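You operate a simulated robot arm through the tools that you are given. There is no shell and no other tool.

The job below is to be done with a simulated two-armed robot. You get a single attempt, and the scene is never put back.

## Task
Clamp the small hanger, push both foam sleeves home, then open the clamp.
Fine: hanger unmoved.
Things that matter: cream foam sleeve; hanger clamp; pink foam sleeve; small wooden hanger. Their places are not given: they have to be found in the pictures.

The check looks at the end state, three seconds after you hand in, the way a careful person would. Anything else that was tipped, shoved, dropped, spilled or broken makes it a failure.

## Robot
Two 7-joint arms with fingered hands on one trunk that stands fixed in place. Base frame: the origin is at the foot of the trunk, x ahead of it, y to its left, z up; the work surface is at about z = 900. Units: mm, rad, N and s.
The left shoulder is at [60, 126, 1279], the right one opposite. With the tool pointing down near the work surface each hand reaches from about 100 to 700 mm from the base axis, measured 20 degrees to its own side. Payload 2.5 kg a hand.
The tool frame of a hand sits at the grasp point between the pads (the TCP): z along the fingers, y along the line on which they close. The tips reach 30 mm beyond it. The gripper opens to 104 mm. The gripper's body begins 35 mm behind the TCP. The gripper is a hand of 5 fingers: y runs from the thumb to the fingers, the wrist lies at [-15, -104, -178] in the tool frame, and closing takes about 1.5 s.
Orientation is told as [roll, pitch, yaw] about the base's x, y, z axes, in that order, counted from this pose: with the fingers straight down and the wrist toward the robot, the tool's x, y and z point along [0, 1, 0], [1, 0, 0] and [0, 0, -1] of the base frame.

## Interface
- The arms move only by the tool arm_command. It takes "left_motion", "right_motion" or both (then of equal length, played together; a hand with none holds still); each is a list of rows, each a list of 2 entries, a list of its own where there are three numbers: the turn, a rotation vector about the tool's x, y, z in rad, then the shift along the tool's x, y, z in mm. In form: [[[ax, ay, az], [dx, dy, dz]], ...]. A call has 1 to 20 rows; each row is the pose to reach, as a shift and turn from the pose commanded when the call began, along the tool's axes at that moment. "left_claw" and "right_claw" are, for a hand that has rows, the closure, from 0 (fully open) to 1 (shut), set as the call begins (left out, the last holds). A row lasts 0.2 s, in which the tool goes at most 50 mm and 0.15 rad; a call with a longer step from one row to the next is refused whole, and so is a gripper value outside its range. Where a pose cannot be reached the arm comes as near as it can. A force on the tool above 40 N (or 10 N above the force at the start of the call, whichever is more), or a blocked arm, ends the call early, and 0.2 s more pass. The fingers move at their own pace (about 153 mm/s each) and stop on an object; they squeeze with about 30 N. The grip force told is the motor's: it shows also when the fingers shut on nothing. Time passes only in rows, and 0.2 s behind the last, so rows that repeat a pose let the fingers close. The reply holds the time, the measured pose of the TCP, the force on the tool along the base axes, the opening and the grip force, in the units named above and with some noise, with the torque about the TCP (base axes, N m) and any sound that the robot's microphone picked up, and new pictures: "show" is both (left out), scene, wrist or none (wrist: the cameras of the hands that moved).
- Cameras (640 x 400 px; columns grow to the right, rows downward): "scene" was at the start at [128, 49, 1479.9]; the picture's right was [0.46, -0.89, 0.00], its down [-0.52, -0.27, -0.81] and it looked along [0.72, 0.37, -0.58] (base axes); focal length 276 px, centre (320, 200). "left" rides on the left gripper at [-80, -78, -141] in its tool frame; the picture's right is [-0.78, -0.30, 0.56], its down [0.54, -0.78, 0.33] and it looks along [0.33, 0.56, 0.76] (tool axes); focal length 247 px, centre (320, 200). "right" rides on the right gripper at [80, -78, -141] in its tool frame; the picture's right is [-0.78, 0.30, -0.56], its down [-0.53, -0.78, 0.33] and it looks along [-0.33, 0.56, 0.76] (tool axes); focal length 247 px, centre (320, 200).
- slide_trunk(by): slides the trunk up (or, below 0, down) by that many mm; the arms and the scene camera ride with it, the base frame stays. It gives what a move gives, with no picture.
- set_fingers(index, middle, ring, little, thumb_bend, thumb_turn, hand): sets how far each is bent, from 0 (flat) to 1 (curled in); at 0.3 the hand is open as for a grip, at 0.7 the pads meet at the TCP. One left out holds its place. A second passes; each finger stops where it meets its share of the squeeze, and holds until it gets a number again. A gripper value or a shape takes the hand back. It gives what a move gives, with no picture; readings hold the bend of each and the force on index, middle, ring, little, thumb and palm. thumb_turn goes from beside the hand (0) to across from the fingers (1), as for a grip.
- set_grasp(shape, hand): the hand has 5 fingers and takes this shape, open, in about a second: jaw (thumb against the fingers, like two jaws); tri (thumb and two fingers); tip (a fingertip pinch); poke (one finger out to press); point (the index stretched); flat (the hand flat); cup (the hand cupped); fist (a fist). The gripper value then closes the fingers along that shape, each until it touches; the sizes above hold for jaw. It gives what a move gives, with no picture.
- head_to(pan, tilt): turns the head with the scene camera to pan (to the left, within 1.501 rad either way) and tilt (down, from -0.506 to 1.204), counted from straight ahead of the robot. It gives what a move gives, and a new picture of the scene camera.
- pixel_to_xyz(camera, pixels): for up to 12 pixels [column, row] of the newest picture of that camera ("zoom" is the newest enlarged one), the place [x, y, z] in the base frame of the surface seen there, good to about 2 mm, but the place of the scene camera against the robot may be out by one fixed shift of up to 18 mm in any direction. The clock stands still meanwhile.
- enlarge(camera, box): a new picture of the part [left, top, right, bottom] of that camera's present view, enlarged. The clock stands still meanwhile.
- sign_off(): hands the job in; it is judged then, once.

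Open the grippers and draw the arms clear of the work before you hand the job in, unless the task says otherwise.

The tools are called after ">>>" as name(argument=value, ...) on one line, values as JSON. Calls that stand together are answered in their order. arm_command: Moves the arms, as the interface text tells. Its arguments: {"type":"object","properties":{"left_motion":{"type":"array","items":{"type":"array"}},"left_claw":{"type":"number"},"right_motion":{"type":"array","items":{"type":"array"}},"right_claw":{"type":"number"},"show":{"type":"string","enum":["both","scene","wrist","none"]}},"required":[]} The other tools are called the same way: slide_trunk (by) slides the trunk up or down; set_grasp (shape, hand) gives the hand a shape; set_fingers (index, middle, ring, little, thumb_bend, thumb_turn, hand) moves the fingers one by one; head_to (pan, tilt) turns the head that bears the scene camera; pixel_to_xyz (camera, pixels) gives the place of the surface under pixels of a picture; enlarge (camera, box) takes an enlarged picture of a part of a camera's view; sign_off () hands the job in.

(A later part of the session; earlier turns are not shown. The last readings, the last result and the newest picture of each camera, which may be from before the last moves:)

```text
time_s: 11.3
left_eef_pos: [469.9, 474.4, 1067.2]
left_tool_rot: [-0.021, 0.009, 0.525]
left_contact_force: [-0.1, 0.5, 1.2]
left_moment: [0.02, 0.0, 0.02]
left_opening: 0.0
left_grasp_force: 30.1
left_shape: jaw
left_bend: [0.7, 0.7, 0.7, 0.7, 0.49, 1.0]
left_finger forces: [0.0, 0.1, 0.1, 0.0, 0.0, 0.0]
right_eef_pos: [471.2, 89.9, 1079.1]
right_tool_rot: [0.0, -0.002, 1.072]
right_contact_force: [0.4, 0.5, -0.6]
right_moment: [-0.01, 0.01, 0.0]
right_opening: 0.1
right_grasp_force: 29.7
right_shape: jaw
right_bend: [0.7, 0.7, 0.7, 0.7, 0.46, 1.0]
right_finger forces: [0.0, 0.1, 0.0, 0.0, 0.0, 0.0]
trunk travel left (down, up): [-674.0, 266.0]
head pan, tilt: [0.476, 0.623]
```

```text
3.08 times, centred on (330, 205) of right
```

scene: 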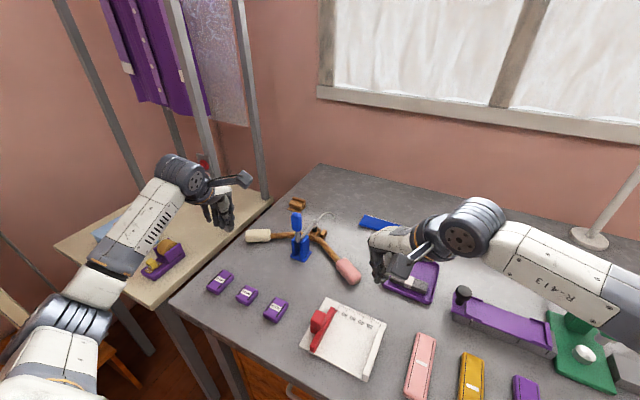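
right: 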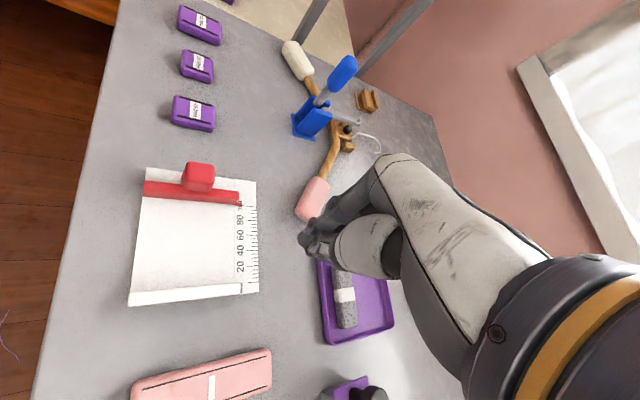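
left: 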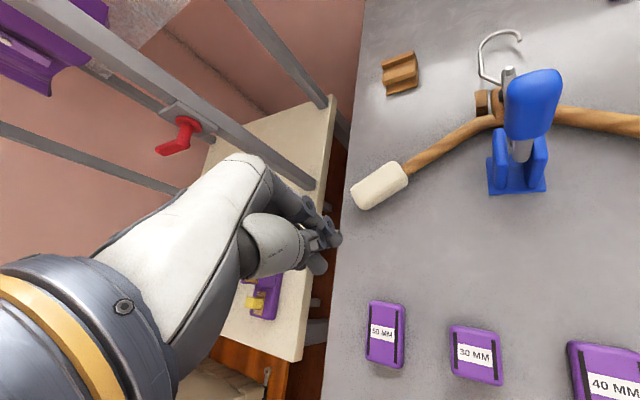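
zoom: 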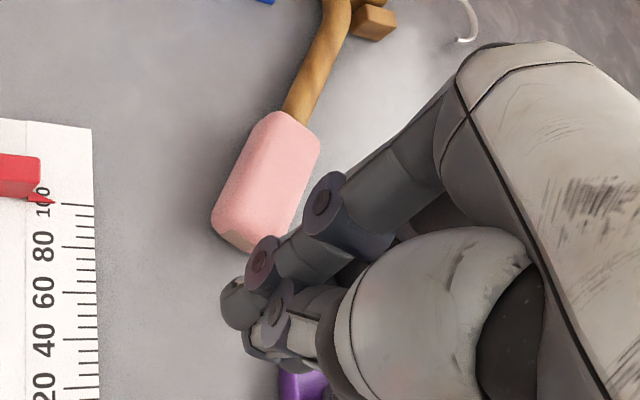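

Cream top is z≈930, outer end ≈(553,513), inner end ≈(585,455); pink outer end ≈(557,163). Before lowering the right hand I check the tray and ruler card that lie near it.

>>> pixel_to_xyz(camera="scene", pixels=[[383, 284], [392, 252], [437, 264], [430, 302], [395, 272], [425, 290], [385, 322], [322, 310], [345, 375], [410, 258]])

>>> pixel_to_xyz(camera="right", pixels=[[322, 265], [325, 335], [345, 300], [257, 183], [256, 290], [240, 180], [285, 240]])

```text
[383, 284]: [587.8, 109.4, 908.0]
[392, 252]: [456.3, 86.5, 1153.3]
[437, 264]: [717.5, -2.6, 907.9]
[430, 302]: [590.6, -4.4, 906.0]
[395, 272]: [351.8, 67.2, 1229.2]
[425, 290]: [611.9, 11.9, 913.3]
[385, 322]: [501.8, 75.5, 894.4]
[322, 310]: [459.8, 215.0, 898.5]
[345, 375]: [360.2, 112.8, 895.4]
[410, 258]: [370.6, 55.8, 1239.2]
```

```text
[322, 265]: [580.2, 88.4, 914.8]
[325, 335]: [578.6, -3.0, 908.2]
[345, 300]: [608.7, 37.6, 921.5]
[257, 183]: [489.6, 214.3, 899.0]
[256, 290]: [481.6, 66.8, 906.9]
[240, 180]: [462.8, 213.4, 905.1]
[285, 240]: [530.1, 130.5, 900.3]
```

The tray edge (x≥578, y≤103) is close to where the ring and little fingers would go, so I change the right hand to a "tri" shape so only two fingers and thumb extend.

>>> set_grasp(shape="tri", hand="right")

>>> arm_command(right_motion=[[[-0.09, 0, 0], [-10, 20, 20]], [[-0.18, 0, 0], [-20, 40, 40]], [[-0.26, 0, 0], [-30, 60, 60]], [[-0.35, 0, 0], [-40.4, 80.2, 79]], [[-0.35, 0, 0], [-40.4, 80.2, 79]], [[-0.35, 0, 0], [-40.4, 80.2, 79]], [[-0.35, 0, 0], [-40.4, 80.2, 79]]], right_claw=1)

>>> enlarge(camera="right", box=[240, 140, 400, 260])

>>> enlarge(camera="scene", box=[320, 200, 448, 300])

```text
time_s: 12.2
left_eef_pos: [468.1, 473.9, 1068.6]
left_tool_rot: [-0.023, 0.009, 0.524]
left_contact_force: [-0.4, -0.3, -0.1]
left_moment: [0.0, 0.0, 0.01]
left_opening: 0.0
left_grasp_force: 30.0
left_shape: jaw
left_bend: [0.7, 0.7, 0.7, 0.7, 0.49, 1.0]
left_finger forces: [0.1, 0.1, 0.1, 0.0, 0.1, 0.0]
right_eef_pos: [471.1, 91.8, 1081.1]
right_tool_rot: [0.0, -0.001, 1.071]
right_contact_force: [-0.4, 0.5, 0.2]
right_moment: [0.0, -0.02, 0.0]
right_opening: 103.6
right_grasp_force: 0.1
right_shape: tri
right_bend: [0.3, 0.3, 0.99, 0.99, 0.3, 0.98]
right_finger forces: [0.0, 0.0, 0.0, 0.0, 0.0, 0.1]
trunk travel left (down, up): [-674.0, 266.0]
head pan, tilt: [0.476, 0.623]
```

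```text
time_s: 13.8
left_eef_pos: [469.8, 474.5, 1067.4]
left_tool_rot: [-0.021, 0.009, 0.523]
left_contact_force: [-0.3, -0.2, 0.7]
left_moment: [0.01, -0.03, -0.05]
left_opening: 0.0
left_grasp_force: 30.3
left_shape: jaw
left_bend: [0.7, 0.7, 0.7, 0.7, 0.49, 1.0]
left_finger forces: [0.0, 0.0, 0.1, 0.0, 0.1, 0.0]
right_eef_pos: [544.4, 140.1, 1003.3]
right_tool_rot: [-0.001, -0.348, 1.069]
right_contact_force: [0.1, -0.8, 1.3]
right_moment: [0.01, -0.04, -0.02]
right_opening: 0.0
right_grasp_force: 29.9
right_shape: tri
right_bend: [0.7, 0.7, 1.0, 1.0, 0.45, 1.0]
right_finger forces: [0.0, 0.0, 0.1, 0.1, 0.0, 0.1]
right hand out of reach, approached as far as the arm can: row 2
trunk travel left (down, up): [-674.0, 266.0]
head pan, tilt: [0.476, 0.623]
```

scene: 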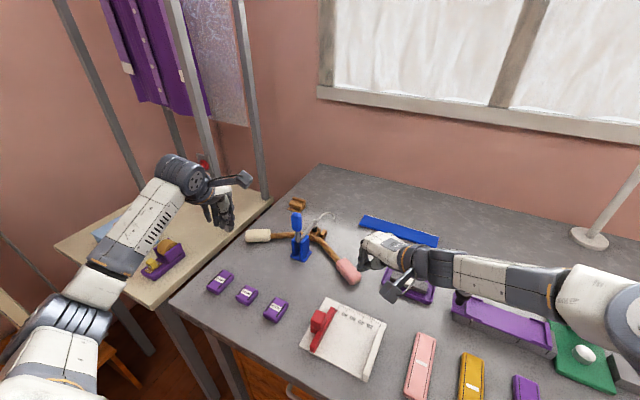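
right: 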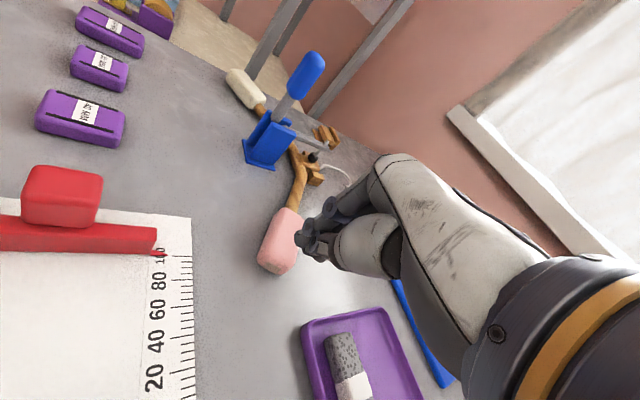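

```text
3.33 times, centred on (320, 200) of right
```

zoom: 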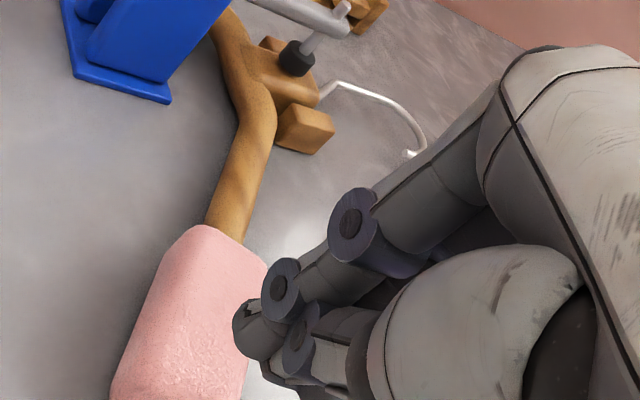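

```text
4.00 times, centred on (384, 250) of scene
```

zoom: 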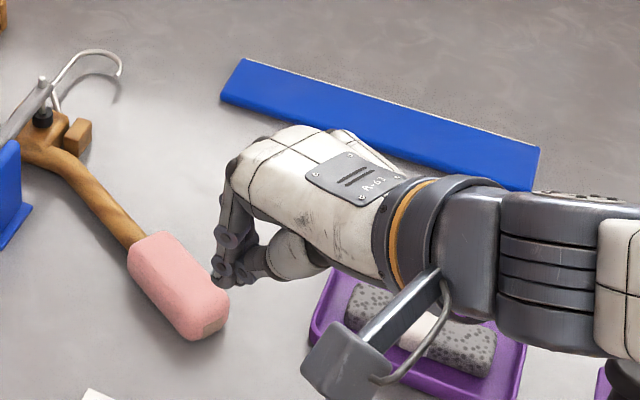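

The right forearm runs over the purple and green devices at the right. I check heights there before lowering further.

>>> pixel_to_xyz(camera="scene", pixels=[[440, 268], [480, 272], [530, 280], [580, 290], [620, 300], [463, 298], [500, 325], [580, 330], [600, 315], [590, 352], [560, 340], [625, 340]])

>>> enlarge(camera="scene", box=[420, 220, 640, 390])

```text
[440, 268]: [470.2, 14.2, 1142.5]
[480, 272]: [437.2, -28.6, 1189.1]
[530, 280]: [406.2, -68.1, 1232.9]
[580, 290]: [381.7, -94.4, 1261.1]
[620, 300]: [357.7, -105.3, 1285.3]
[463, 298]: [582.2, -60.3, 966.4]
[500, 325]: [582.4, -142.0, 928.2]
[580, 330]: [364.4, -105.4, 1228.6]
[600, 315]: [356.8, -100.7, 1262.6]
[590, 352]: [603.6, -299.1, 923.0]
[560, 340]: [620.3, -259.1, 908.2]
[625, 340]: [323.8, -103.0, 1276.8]
```

```text
2.35 times, centred on (530, 305) of scene
```

zoom: 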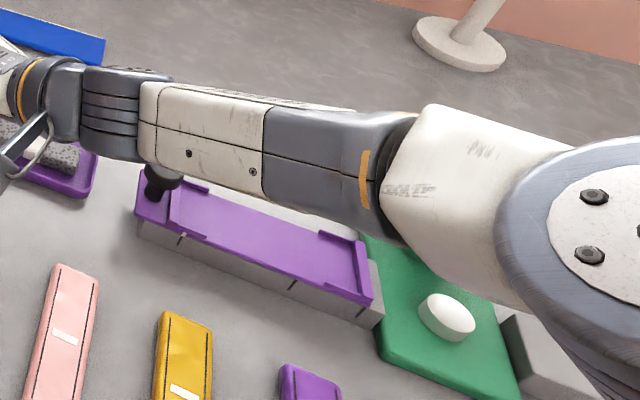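

The forearm is at z>1140, well clear. I measure the fingertips relative to the pink end, then lower the right hand straight down to TCP z≈934.

>>> arm_command(right_motion=[[[0, 0, 0], [0, -6, 16]], [[0, 0, 0], [0, -12, 32]], [[0, 0, 0], [0, -18, 49]], [[0, 0, 0], [0, -23.7, 64.9]], [[0, 0, 0], [0, -23.7, 64.9]]])

>>> enlarge(camera="right", box=[220, 160, 380, 280])

>>> enlarge(camera="scene", box=[320, 220, 416, 300])

```text
time_s: 15.0
left_eef_pos: [469.1, 474.4, 1068.5]
left_tool_rot: [-0.021, 0.008, 0.523]
left_contact_force: [0.2, -0.5, -0.3]
left_moment: [0.03, 0.01, 0.0]
left_opening: 0.0
left_grasp_force: 29.9
left_shape: jaw
left_bend: [0.7, 0.7, 0.7, 0.7, 0.49, 1.0]
left_finger forces: [0.0, 0.0, 0.0, 0.0, 0.0, 0.1]
right_eef_pos: [544.8, 141.6, 933.2]
right_tool_rot: [0.001, -0.351, 1.07]
right_contact_force: [-0.6, 0.0, -0.6]
right_moment: [0.0, 0.0, 0.01]
right_opening: 0.0
right_grasp_force: 30.6
right_shape: tri
right_bend: [0.7, 0.7, 1.0, 1.0, 0.45, 1.0]
right_finger forces: [0.1, 0.1, 0.0, 0.1, 0.1, 0.0]
trunk travel left (down, up): [-674.0, 266.0]
head pan, tilt: [0.476, 0.623]
```

scene: 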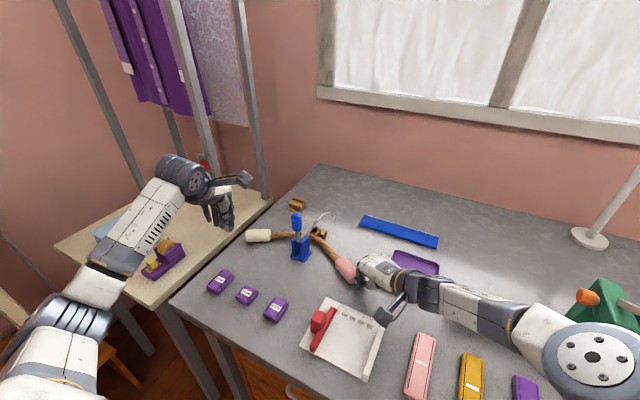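
right: 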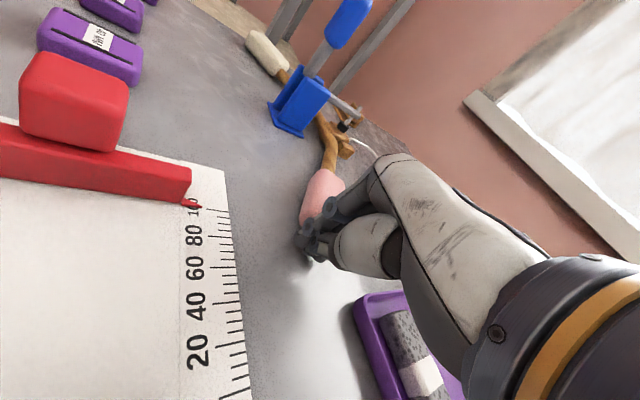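

```text
3.33 times, centred on (300, 220) of right
```

zoom: 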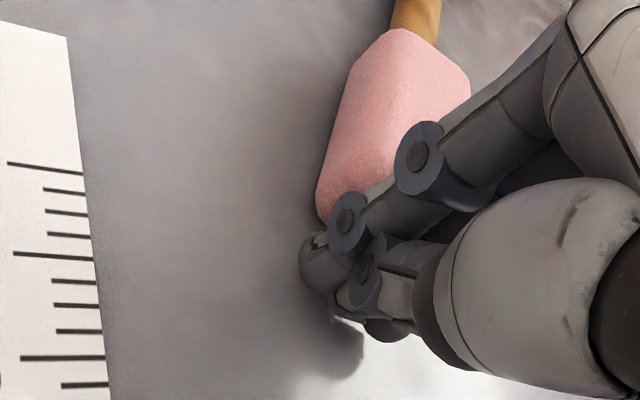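

```text
5.00 times, centred on (368, 260) of scene
```

zoom: 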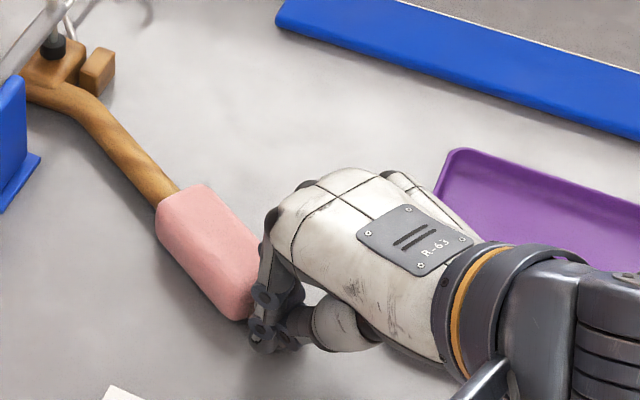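

The index and middle fingers line up with the pink end. I advance along the arm's axis in small steps (15 mm) and watch the force.

>>> arm_command(right_motion=[[[0, 0, 0], [0, 2.8, 1]], [[0, 0, 0], [0, 5.6, 2]], [[0, 0, 0], [0, 8.5, 3.1]], [[0, 0, 0], [0, 11.3, 4.1]], [[0, 0, 0], [0, 14.1, 5.1]]], show="none")

>>> enlarge(camera="scene", box=[276, 200, 372, 300])

```text
time_s: 16.2
left_eef_pos: [470.1, 475.0, 1068.0]
left_tool_rot: [-0.022, 0.009, 0.523]
left_contact_force: [-0.7, 0.6, 0.3]
left_moment: [-0.03, 0.02, -0.07]
left_opening: 0.2
left_grasp_force: 29.7
left_shape: jaw
left_bend: [0.7, 0.7, 0.7, 0.7, 0.49, 1.0]
left_finger forces: [0.0, 0.0, 0.0, 0.0, 0.0, 0.0]
right_eef_pos: [551.5, 156.2, 932.9]
right_tool_rot: [0.0, -0.35, 1.069]
right_contact_force: [-0.8, 1.0, -0.1]
right_moment: [0.04, 0.0, 0.04]
right_opening: 0.0
right_grasp_force: 30.3
right_shape: tri
right_bend: [0.7, 0.7, 1.0, 1.0, 0.45, 1.0]
right_finger forces: [0.0, 0.0, 0.0, 0.0, 0.0, 0.1]
trunk travel left (down, up): [-674.0, 266.0]
head pan, tilt: [0.476, 0.623]
```

```text
4.00 times, centred on (324, 250) of scene
```

zoom: 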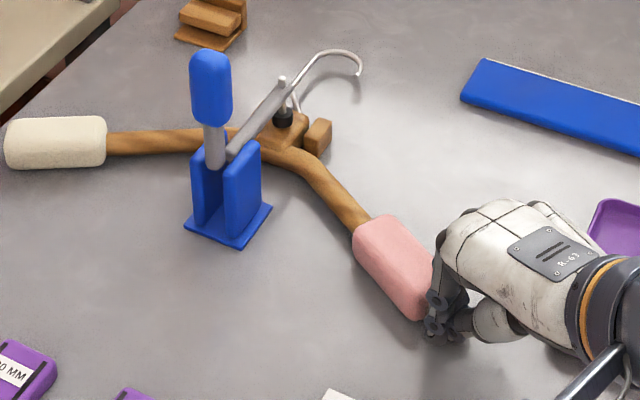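

No contact force yet; the fingers look just at the end face. I go on 10 mm in 2 mm steps.

>>> arm_command(right_motion=[[[0, 0, 0], [0, 1.9, 0.7]], [[0, 0, 0], [0, 3.8, 1.4]], [[0, 0, 0], [0, 5.6, 2.1]], [[0, 0, 0], [0, 7.5, 2.7]], [[0, 0, 0], [0, 9.4, 3.4]]], show="none")

>>> enlarge(camera="scene", box=[276, 200, 372, 300])

```text
time_s: 17.4
left_eef_pos: [470.4, 472.9, 1068.5]
left_tool_rot: [-0.021, 0.009, 0.523]
left_contact_force: [0.7, -0.7, 0.6]
left_moment: [-0.01, 0.03, 0.03]
left_opening: 0.3
left_grasp_force: 29.9
left_shape: jaw
left_bend: [0.7, 0.7, 0.7, 0.7, 0.49, 1.0]
left_finger forces: [0.0, 0.1, 0.1, 0.0, 0.1, 0.0]
right_eef_pos: [555.8, 164.0, 932.9]
right_tool_rot: [-0.001, -0.347, 1.071]
right_contact_force: [0.9, 0.4, 0.3]
right_moment: [-0.01, 0.02, 0.03]
right_opening: 0.0
right_grasp_force: 29.7
right_shape: tri
right_bend: [0.7, 0.7, 1.0, 1.0, 0.45, 1.0]
right_finger forces: [0.1, 0.2, 0.0, 0.2, 0.0, 0.0]
trunk travel left (down, up): [-674.0, 266.0]
head pan, tilt: [0.476, 0.623]
```

```text
4.00 times, centred on (324, 250) of scene
```

zoom: 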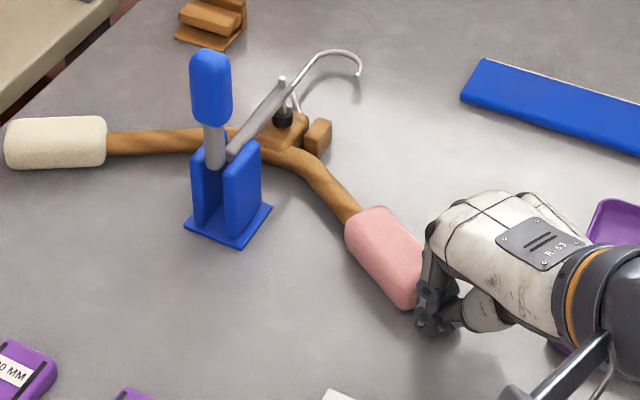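

The pink sleeve slides with almost no force, and the hanger hasn't shifted. I continue another 10 mm.

>>> arm_command(right_motion=[[[0, 0, 0], [0, 1.9, 0.7]], [[0, 0, 0], [0, 3.8, 1.4]], [[0, 0, 0], [0, 5.6, 2.1]], [[0, 0, 0], [0, 7.5, 2.7]], [[0, 0, 0], [0, 9.4, 3.4]]], show="none")

>>> enlarge(camera="scene", box=[276, 200, 372, 300])

```text
time_s: 18.6
left_eef_pos: [470.1, 473.7, 1068.2]
left_tool_rot: [-0.022, 0.01, 0.523]
left_contact_force: [0.0, 0.5, -0.1]
left_moment: [0.0, 0.02, -0.03]
left_opening: 0.0
left_grasp_force: 30.0
left_shape: jaw
left_bend: [0.7, 0.7, 0.7, 0.7, 0.49, 1.0]
left_finger forces: [0.1, 0.0, 0.0, 0.1, 0.0, 0.1]
right_eef_pos: [561.0, 172.5, 933.3]
right_tool_rot: [0.0, -0.351, 1.067]
right_contact_force: [-0.1, 0.5, -0.1]
right_moment: [-0.02, 0.01, 0.03]
right_opening: 0.1
right_grasp_force: 29.9
right_shape: tri
right_bend: [0.7, 0.7, 1.0, 1.0, 0.45, 1.0]
right_finger forces: [0.1, 0.1, 0.0, 0.0, 0.0, 0.0]
trunk travel left (down, up): [-674.0, 266.0]
head pan, tilt: [0.476, 0.623]
```

```text
4.00 times, centred on (324, 250) of scene
```

zoom: 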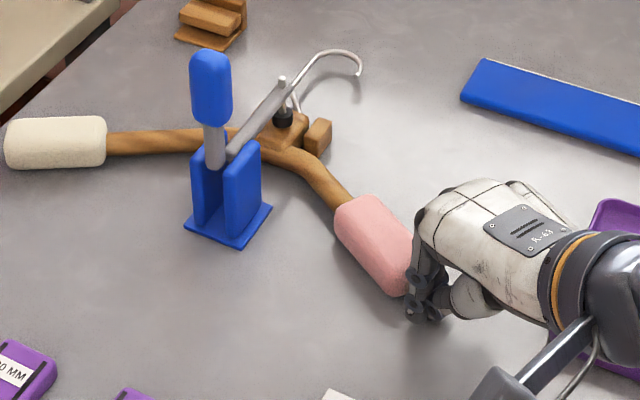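

The sleeve follows (now inner edge at zoom (345,200)) with nil force. I continue another 10 mm.

>>> arm_command(right_motion=[[[0, 0, 0], [0, 1.9, 0.7]], [[0, 0, 0], [0, 3.8, 1.4]], [[0, 0, 0], [0, 5.6, 2.1]], [[0, 0, 0], [0, 7.5, 2.7]], [[0, 0, 0], [0, 9.4, 3.4]]], show="wrist")

>>> enlarge(camera="scene", box=[276, 200, 372, 300])

```text
time_s: 19.8
left_eef_pos: [469.1, 473.2, 1068.9]
left_tool_rot: [-0.02, 0.01, 0.524]
left_contact_force: [-0.2, 0.1, 0.0]
left_moment: [0.03, 0.02, -0.04]
left_opening: 0.1
left_grasp_force: 29.6
left_shape: jaw
left_bend: [0.7, 0.7, 0.7, 0.7, 0.49, 1.0]
left_finger forces: [0.0, 0.1, 0.0, 0.0, 0.0, 0.0]
right_eef_pos: [561.3, 176.4, 933.0]
right_tool_rot: [0.0, -0.348, 1.068]
right_contact_force: [-1.4, -2.5, 0.3]
right_moment: [-0.03, 0.02, -0.02]
right_opening: 0.0
right_grasp_force: 30.0
right_shape: tri
right_bend: [0.7, 0.7, 1.0, 1.0, 0.45, 1.0]
right_finger forces: [0.0, 2.5, 0.0, 0.1, 0.0, 0.0]
right hand out of reach, approached as far as the arm can: row 3, 4, 5
trunk travel left (down, up): [-674.0, 266.0]
head pan, tilt: [0.476, 0.623]
```

right: 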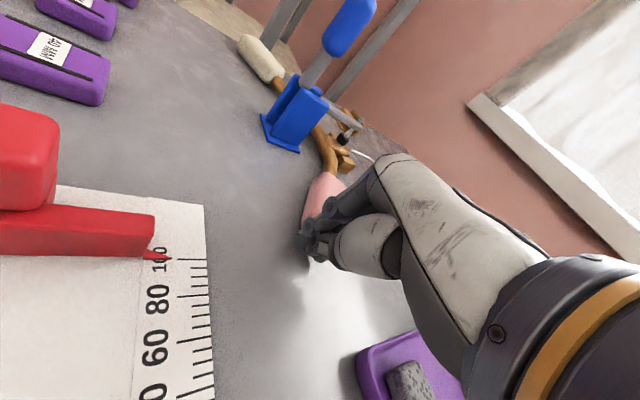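

```text
4.00 times, centred on (324, 250) of scene
```

zoom: 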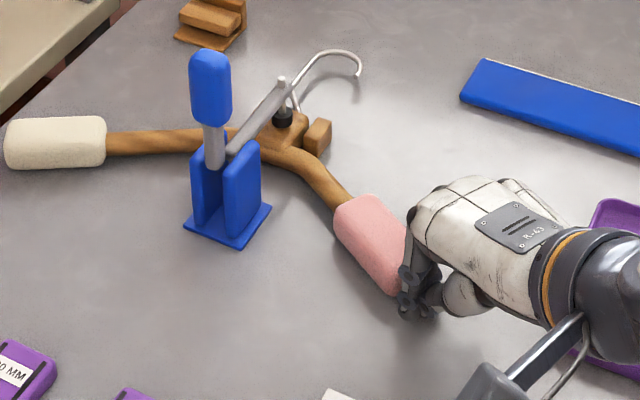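

The right arm reports its reach limit at TCP (561,176), with 3 N on the middle finger. I back off a little, lower the yaw by 0.25 rad to free the wrist, then look.

>>> arm_command(right_motion=[[[0, 0, 0], [0, -6, -2]], [[0, -0.029, 0.078], [0, -8, -3]], [[0, -0.057, 0.157], [0, -8, -3]], [[0, -0.086, 0.235], [0, -8, -3]], [[0, -0.086, 0.235], [0, -8, -3]]], show="none")

>>> enlarge(camera="scene", box=[316, 230, 380, 290])

>>> pixel_to_xyz(camera="zoom", pixels=[[250, 150], [300, 230], [330, 300], [200, 120], [290, 130]])

```text
time_s: 21.0
left_eef_pos: [468.5, 473.2, 1067.8]
left_tool_rot: [-0.022, 0.008, 0.524]
left_contact_force: [-0.1, -1.0, -0.2]
left_moment: [0.02, -0.01, 0.02]
left_opening: 0.0
left_grasp_force: 29.9
left_shape: jaw
left_bend: [0.7, 0.7, 0.7, 0.7, 0.49, 1.0]
left_finger forces: [0.1, 0.0, 0.0, 0.0, 0.0, 0.0]
right_eef_pos: [556.2, 170.1, 934.8]
right_tool_rot: [-0.001, -0.351, 0.82]
right_contact_force: [-0.7, 0.2, -0.9]
right_moment: [0.0, 0.02, 0.0]
right_opening: 0.2
right_grasp_force: 29.5
right_shape: tri
right_bend: [0.7, 0.7, 1.0, 1.0, 0.45, 1.0]
right_finger forces: [0.0, 0.0, 0.0, 0.1, 0.0, 0.1]
trunk travel left (down, up): [-674.0, 266.0]
head pan, tilt: [0.476, 0.623]
```

```text
6.67 times, centred on (348, 260) of scene
```

zoom: 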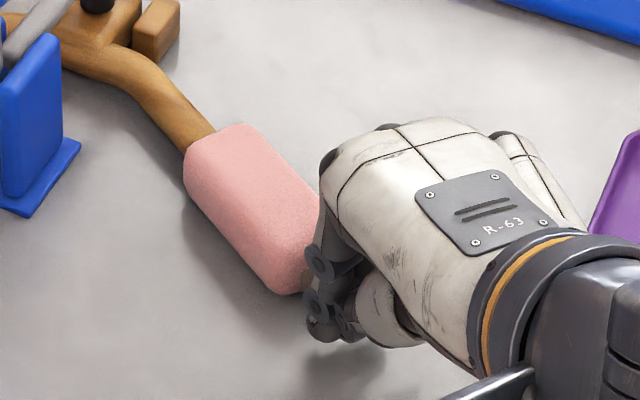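

```text
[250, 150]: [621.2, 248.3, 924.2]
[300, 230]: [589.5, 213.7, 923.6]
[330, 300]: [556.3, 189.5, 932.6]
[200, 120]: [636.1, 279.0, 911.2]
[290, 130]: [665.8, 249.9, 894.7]
```

With the yaw eased the hand has room again. I push along the arm axis again for 12 mm in 2 mm steps.

>>> arm_command(right_motion=[[[0, 0, 0], [0.5, 1.8, 0.8]], [[0, 0, 0], [1, 3.6, 1.6]], [[0, 0, 0], [1.5, 5.4, 2.4]], [[0, 0, 0], [2, 7.3, 3.0]], [[0, 0, 0], [2.5, 9.1, 3.7]], [[0, 0, 0], [3, 10.9, 4.4]]], show="none")

>>> enlarge(camera="scene", box=[316, 230, 380, 290])

```text
time_s: 22.4
left_eef_pos: [469.8, 472.6, 1067.8]
left_tool_rot: [-0.022, 0.008, 0.523]
left_contact_force: [0.4, 0.4, 0.4]
left_moment: [0.0, -0.01, -0.02]
left_opening: 0.0
left_grasp_force: 29.7
left_shape: jaw
left_bend: [0.7, 0.7, 0.7, 0.7, 0.49, 1.0]
left_finger forces: [0.0, 0.0, 0.0, 0.1, 0.0, 0.0]
right_eef_pos: [561.1, 178.6, 934.1]
right_tool_rot: [0.0, -0.352, 0.818]
right_contact_force: [-1.5, -2.7, 0.9]
right_moment: [0.0, 0.0, -0.04]
right_opening: 0.0
right_grasp_force: 30.3
right_shape: tri
right_bend: [0.7, 0.7, 1.0, 1.0, 0.45, 1.0]
right_finger forces: [0.0, 3.6, 0.1, 0.1, 0.1, 0.0]
trunk travel left (down, up): [-674.0, 266.0]
head pan, tilt: [0.476, 0.623]
```

```text
6.67 times, centred on (348, 260) of scene
```

zoom: 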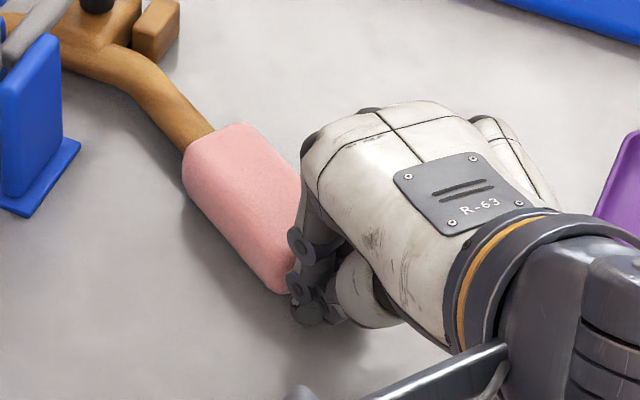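

Force is now 3 N and the sleeve hardly moved. I press a few millimetres more to tell a firm stop from extra friction.

>>> arm_command(right_motion=[[[0, 0, 0], [0.5, 1.8, 0.7]], [[0, 0, 0], [1, 3.6, 1.4]], [[0, 0, 0], [1.5, 5.4, 2.1]], [[0, 0, 0], [1.5, 5.4, 2.1]]], show="none")

>>> enlarge(camera="scene", box=[316, 230, 380, 290])

>>> enlarge(camera="scene", box=[276, 200, 372, 300])

```text
time_s: 23.4
left_eef_pos: [467.5, 472.0, 1068.7]
left_tool_rot: [-0.021, 0.008, 0.523]
left_contact_force: [0.2, 0.0, -0.4]
left_moment: [0.01, -0.01, 0.01]
left_opening: 0.1
left_grasp_force: 30.0
left_shape: jaw
left_bend: [0.7, 0.7, 0.7, 0.7, 0.49, 1.0]
left_finger forces: [0.1, 0.1, 0.0, 0.0, 0.1, 0.0]
right_eef_pos: [564.6, 183.2, 933.0]
right_tool_rot: [0.0, -0.349, 0.818]
right_contact_force: [-10.5, -16.9, 3.3]
right_moment: [-0.05, 0.0, -0.21]
right_opening: 0.0
right_grasp_force: 30.2
right_shape: tri
right_bend: [0.7, 0.7, 1.0, 1.0, 0.44, 1.0]
right_finger forces: [0.0, 18.9, 0.0, 0.0, 0.0, 0.0]
trunk travel left (down, up): [-674.0, 266.0]
head pan, tilt: [0.476, 0.623]
```

```text
6.67 times, centred on (348, 260) of scene
```

zoom: 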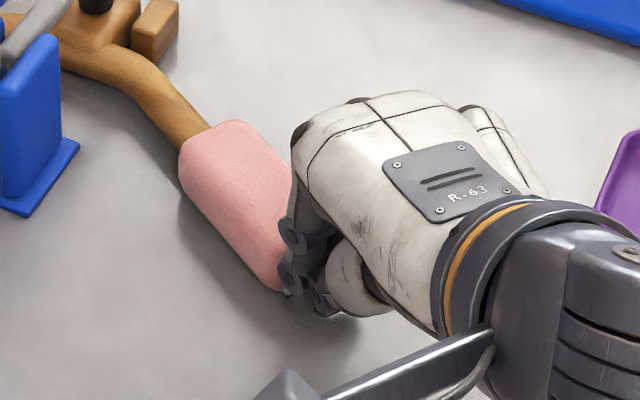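

```text
4.00 times, centred on (324, 250) of scene
```

zoom: 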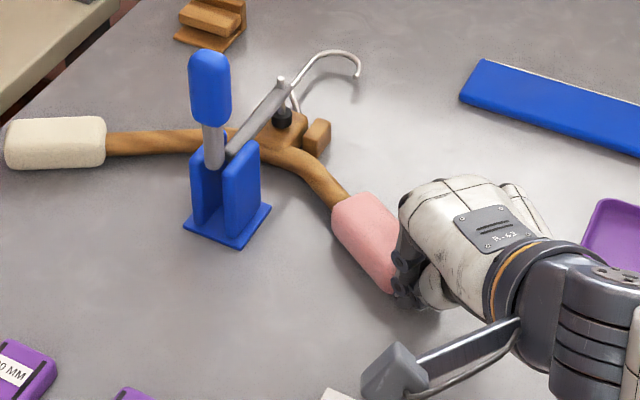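

Force has climbed to 20 N with the sleeve moving only ~1 mm and the hanger still. I continue a little more to see if it's a tight zone or the stop.

>>> arm_command(right_motion=[[[0, 0, 0], [0.4, 1.4, 0.5]], [[0, 0, 0], [0.7, 2.7, 1.0]], [[0, 0, 0], [1, 4, 1.5]], [[0, 0, 0], [1, 4, 1.5]]], show="none")

>>> enlarge(camera="scene", box=[316, 230, 380, 290])

>>> enlarge(camera="scene", box=[276, 200, 372, 300])

```text
time_s: 24.4
left_eef_pos: [468.5, 471.3, 1071.2]
left_tool_rot: [-0.018, 0.006, 0.524]
left_contact_force: [0.4, -0.3, -0.8]
left_moment: [0.01, 0.04, -0.01]
left_opening: 0.0
left_grasp_force: 30.1
left_shape: jaw
left_bend: [0.7, 0.7, 0.7, 0.7, 0.49, 1.0]
left_finger forces: [0.0, 0.0, 0.0, 0.0, 0.0, 0.1]
right_eef_pos: [565.7, 185.6, 934.6]
right_tool_rot: [-0.001, -0.353, 0.817]
right_contact_force: [-18.7, -28.3, 3.8]
right_moment: [-0.19, 0.14, -0.32]
right_opening: 0.0
right_grasp_force: 29.9
right_shape: tri
right_bend: [0.7, 0.7, 1.0, 1.0, 0.43, 1.0]
right_finger forces: [0.1, 24.1, 0.0, 0.0, 0.1, 0.1]
trunk travel left (down, up): [-674.0, 266.0]
head pan, tilt: [0.476, 0.623]
```

```text
6.67 times, centred on (348, 260) of scene
```

zoom: 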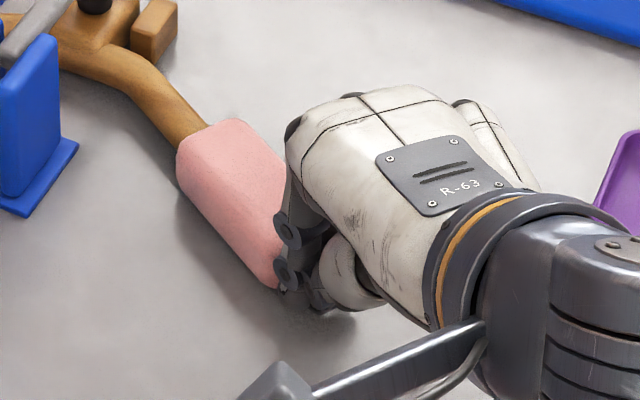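

```text
4.00 times, centred on (324, 250) of scene
```

zoom: 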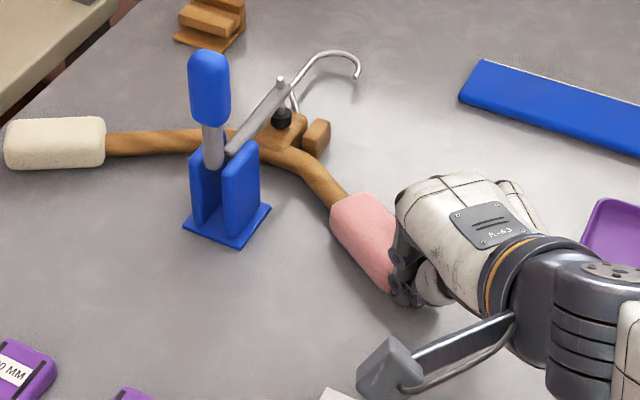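

At 34 N the sleeve creeps only about another millimetre; the hanger shows no shift. I hold the pressure for 2 s to see if it creeps.

>>> arm_command(right_motion=[[[0, 0, 0], [0, 0, 0]], [[0, 0, 0], [0, 0, 0]], [[0, 0, 0], [0, 0, 0]], [[0, 0, 0], [0, 0, 0]], [[0, 0, 0], [0, 0, 0]], [[0, 0, 0], [0, 0, 0]], [[0, 0, 0], [0, 0, 0]], [[0, 0, 0], [0, 0, 0]], [[0, 0, 0], [0, 0, 0]], [[0, 0, 0], [0, 0, 0]]], show="none")

>>> enlarge(camera="scene", box=[316, 230, 380, 290])

```text
time_s: 26.6
left_eef_pos: [467.6, 471.3, 1071.1]
left_tool_rot: [-0.02, 0.004, 0.523]
left_contact_force: [-0.1, -0.5, 0.8]
left_moment: [0.03, 0.01, 0.0]
left_opening: 0.3
left_grasp_force: 30.3
left_shape: jaw
left_bend: [0.7, 0.7, 0.7, 0.7, 0.49, 1.0]
left_finger forces: [0.1, 0.0, 0.0, 0.0, 0.1, 0.0]
right_eef_pos: [566.8, 186.1, 933.9]
right_tool_rot: [0.001, -0.353, 0.816]
right_contact_force: [-19.5, -29.0, -1.0]
right_moment: [-0.27, 0.23, -0.3]
right_opening: 0.1
right_grasp_force: 30.0
right_shape: tri
right_bend: [0.7, 0.7, 1.0, 1.0, 0.43, 1.0]
right_finger forces: [0.0, 22.7, 0.0, 0.0, 0.0, 0.0]
trunk travel left (down, up): [-674.0, 266.0]
head pan, tilt: [0.476, 0.623]
```

```text
6.67 times, centred on (348, 260) of scene
```

zoom: 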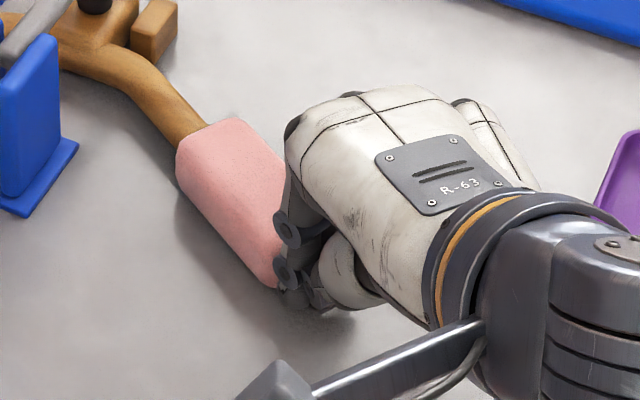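

It holds with no creep: a firm stop, so the pink sleeve is home. I back the right hand off along the axis and lift it clear.

>>> arm_command(right_motion=[[[0, 0, 0], [-1.5, -5.5, -2]], [[0, 0, 0], [-5, -18, -6.6]], [[0, 0, 0], [-7.4, -27, -10]], [[0, 0, 0], [-7.4, -17, -38]], [[0, 0, 0], [-7.4, -7, -66]], [[0, 0, 0], [-7.4, 3, -94]], [[0, 0, 0], [-7.4, 3, -94]]])

>>> enlarge(camera="scene", box=[276, 200, 372, 300])

>>> enlarge(camera="right", box=[220, 100, 380, 260])

```text
time_s: 28.2
left_eef_pos: [469.5, 474.9, 1068.7]
left_tool_rot: [-0.022, 0.009, 0.524]
left_contact_force: [-0.3, 0.4, -0.5]
left_moment: [-0.03, 0.0, -0.02]
left_opening: 0.1
left_grasp_force: 29.3
left_shape: jaw
left_bend: [0.7, 0.7, 0.7, 0.7, 0.49, 1.0]
left_finger forces: [0.0, 0.0, 0.0, 0.0, 0.0, 0.0]
right_eef_pos: [551.0, 163.4, 1022.0]
right_tool_rot: [-0.001, -0.349, 0.819]
right_contact_force: [0.2, -0.4, 0.3]
right_moment: [0.0, 0.0, 0.01]
right_opening: 0.2
right_grasp_force: 30.1
right_shape: tri
right_bend: [0.7, 0.7, 1.0, 1.0, 0.44, 1.0]
right_finger forces: [0.0, 0.1, 0.0, 0.0, 0.0, 0.0]
trunk travel left (down, up): [-674.0, 266.0]
head pan, tilt: [0.476, 0.623]
```

scene: 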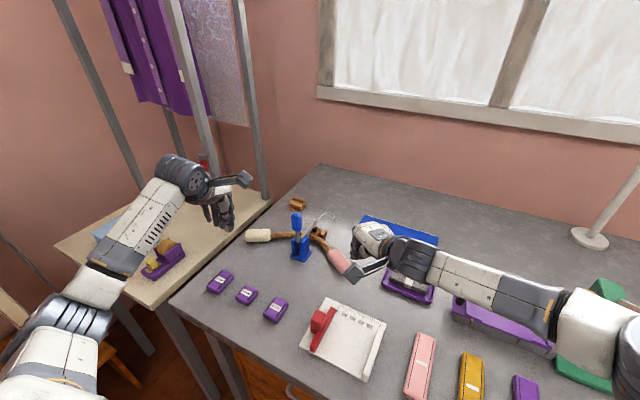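
right: 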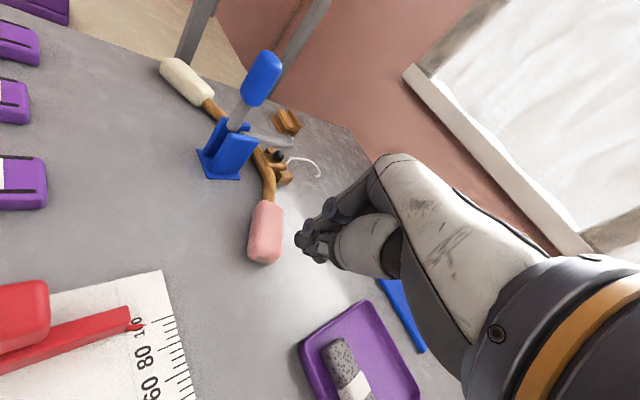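

```text
4.00 times, centred on (324, 250) of scene
```

zoom: 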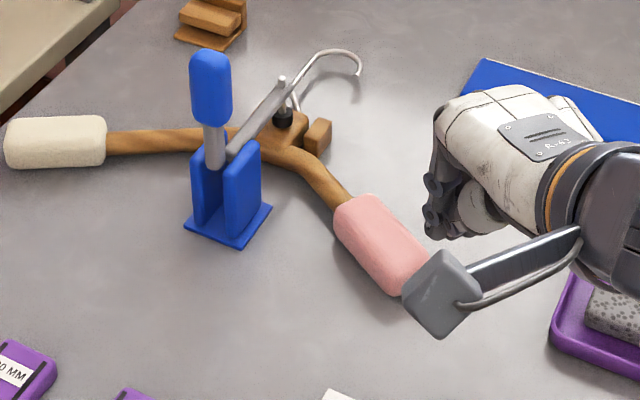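

```text
2.50 times, centred on (300, 180) of right
```

zoom: 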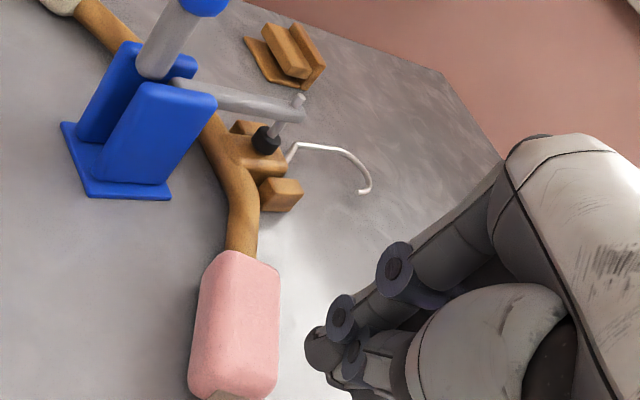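

Now I measure the pink sleeve's new place for reference.

>>> pixel_to_xyz(camera="zoom", pixels=[[240, 265], [210, 270], [272, 275], [235, 330], [230, 375], [200, 370], [265, 380], [240, 235], [225, 395]])

>>> enlarge(camera="right", box=[240, 190, 300, 280])

```text
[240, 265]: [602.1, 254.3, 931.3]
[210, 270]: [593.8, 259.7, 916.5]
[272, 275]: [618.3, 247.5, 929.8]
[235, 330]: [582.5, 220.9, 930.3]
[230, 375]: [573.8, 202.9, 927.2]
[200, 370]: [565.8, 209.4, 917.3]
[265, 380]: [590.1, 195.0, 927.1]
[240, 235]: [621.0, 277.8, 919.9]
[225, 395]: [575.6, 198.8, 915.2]
```

```text
4.44 times, centred on (270, 235) of right
```

zoom: 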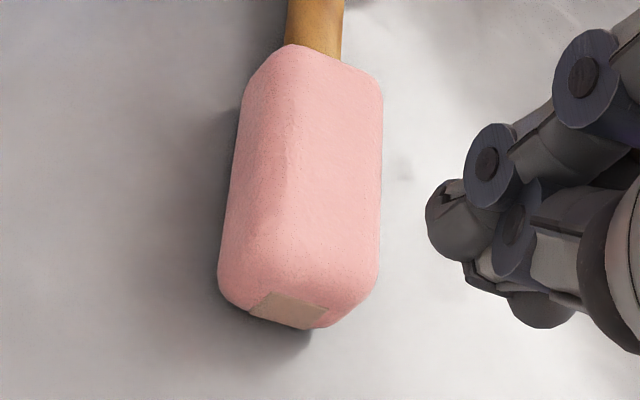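

Pink's outer end has moved ~27 mm inward, and it sits square. Now the left hand: I tilt it −0.4 and bring it beyond the cream sleeve's outer end, at (526,539,1000), with the index side facing along the arm.

>>> set_grasp(shape="tri", hand="left")

>>> arm_command(left_motion=[[[-0.08, 0, 0], [5, 16, 13]], [[-0.16, 0, 0], [11, 32, 27]], [[-0.24, 0, 0], [16, 48, 41]], [[-0.32, 0, 0], [22, 65, 55]], [[-0.4, 0, 0], [27.6, 81.2, 68.5]], [[-0.4, 0, 0], [27.6, 81.2, 68.5]], [[-0.4, 0, 0], [27.6, 81.2, 68.5]]], left_claw=1)

>>> enlarge(camera="left", box=[280, 130, 440, 250])

>>> enlarge(camera="scene", box=[180, 170, 308, 270])

```text
time_s: 29.1
left_eef_pos: [469.9, 472.3, 1067.6]
left_tool_rot: [-0.021, 0.008, 0.525]
left_contact_force: [0.2, 0.1, 0.1]
left_moment: [-0.01, 0.0, -0.02]
left_opening: 103.6
left_grasp_force: 0.2
left_shape: tri
left_bend: [0.3, 0.3, 0.99, 0.99, 0.3, 0.98]
left_finger forces: [0.1, 0.0, 0.0, 0.0, 0.0, 0.0]
right_eef_pos: [551.0, 162.7, 1022.5]
right_tool_rot: [0.0, -0.352, 0.82]
right_contact_force: [-0.4, -0.4, 0.2]
right_moment: [0.0, 0.0, -0.04]
right_opening: 0.0
right_grasp_force: 29.9
right_shape: tri
right_bend: [0.7, 0.7, 1.0, 1.0, 0.44, 1.0]
right_finger forces: [0.0, 0.0, 0.1, 0.1, 0.1, 0.0]
trunk travel left (down, up): [-674.0, 266.0]
head pan, tilt: [0.476, 0.623]
```

```text
time_s: 30.7
left_eef_pos: [525.6, 538.9, 996.7]
left_tool_rot: [-0.023, -0.39, 0.532]
left_contact_force: [-0.2, 0.4, 0.5]
left_moment: [0.01, -0.01, -0.01]
left_opening: 0.2
left_grasp_force: 29.9
left_shape: tri
left_bend: [0.7, 0.7, 1.0, 1.0, 0.45, 1.0]
left_finger forces: [0.0, 0.0, 0.0, 0.0, 0.0, 0.0]
right_eef_pos: [551.3, 162.8, 1022.1]
right_tool_rot: [0.0, -0.351, 0.821]
right_contact_force: [0.3, 0.2, -0.8]
right_moment: [0.0, -0.03, 0.02]
right_opening: 0.0
right_grasp_force: 30.6
right_shape: tri
right_bend: [0.7, 0.7, 1.0, 1.0, 0.44, 1.0]
right_finger forces: [0.0, 0.1, 0.0, 0.0, 0.1, 0.1]
trunk travel left (down, up): [-674.0, 266.0]
head pan, tilt: [0.476, 0.623]
```

scene: 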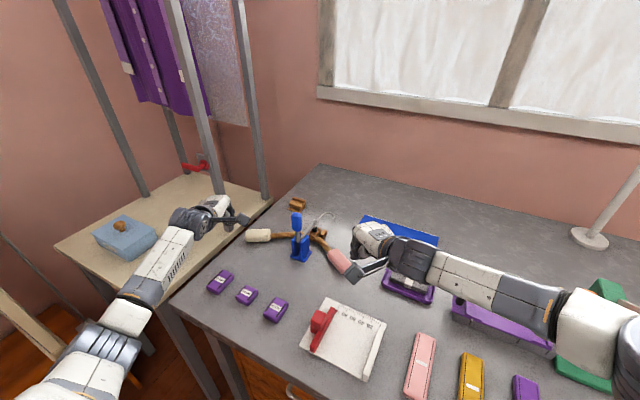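
left: 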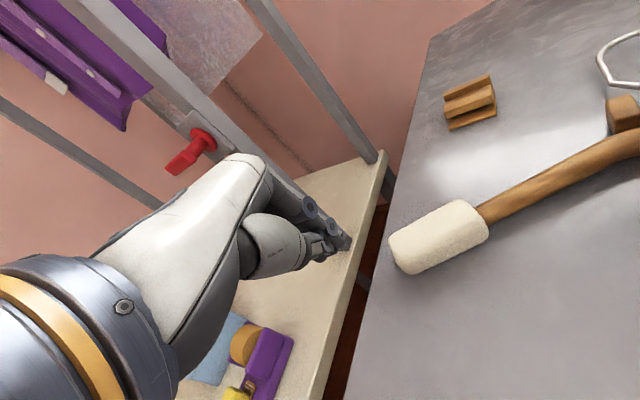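

```text
3.33 times, centred on (360, 190) of left
```

zoom: 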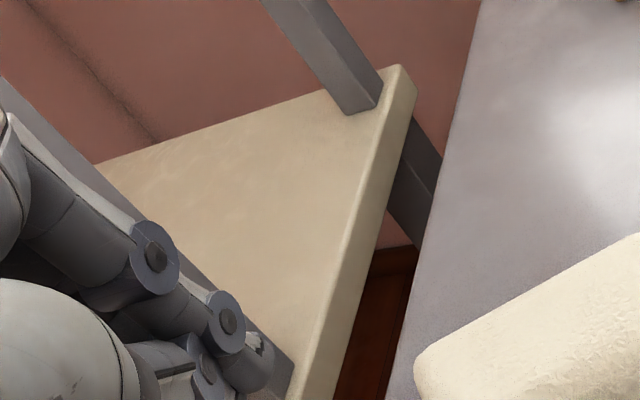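

```text
4.00 times, centred on (244, 220) of scene
```

zoom: 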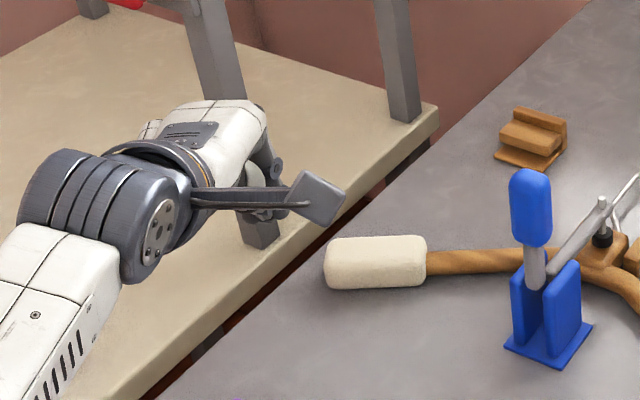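

Reachable and well placed. I check the side-table height, the fingertip position, and the cream end face before lowering.

>>> pixel_to_xyz(camera="left", pixels=[[340, 290], [330, 200], [380, 300], [345, 243], [331, 225], [312, 208], [391, 245], [395, 262], [405, 270], [400, 240], [485, 235], [467, 202]])

>>> enlarge(camera="left", box=[370, 180, 510, 290])

>>> pixel_to_xyz(camera="zoom", pixels=[[130, 290], [150, 340], [200, 270], [340, 180], [390, 155], [230, 240], [300, 210], [520, 90], [600, 50], [445, 135]])

```text
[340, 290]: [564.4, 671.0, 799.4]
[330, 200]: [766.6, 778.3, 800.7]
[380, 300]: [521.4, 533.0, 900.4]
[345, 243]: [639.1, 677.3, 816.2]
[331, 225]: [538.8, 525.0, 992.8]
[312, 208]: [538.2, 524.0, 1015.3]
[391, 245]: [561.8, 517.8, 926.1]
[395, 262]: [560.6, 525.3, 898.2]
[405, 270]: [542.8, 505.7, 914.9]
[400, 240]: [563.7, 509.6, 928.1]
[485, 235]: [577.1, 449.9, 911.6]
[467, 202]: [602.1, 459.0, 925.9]
```

```text
3.64 times, centred on (440, 235) of left
```

zoom: 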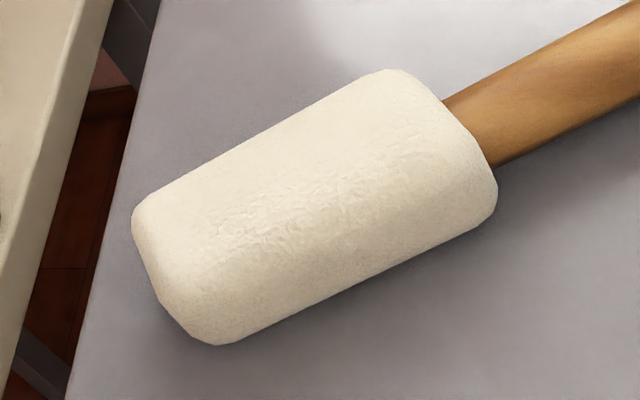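

```text
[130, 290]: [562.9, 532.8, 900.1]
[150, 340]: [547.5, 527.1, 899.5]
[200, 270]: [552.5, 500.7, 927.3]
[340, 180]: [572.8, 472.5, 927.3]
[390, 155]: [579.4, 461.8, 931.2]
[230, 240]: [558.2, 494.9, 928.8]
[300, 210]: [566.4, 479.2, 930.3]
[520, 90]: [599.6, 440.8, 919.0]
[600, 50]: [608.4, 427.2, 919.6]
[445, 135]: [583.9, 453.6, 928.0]
```

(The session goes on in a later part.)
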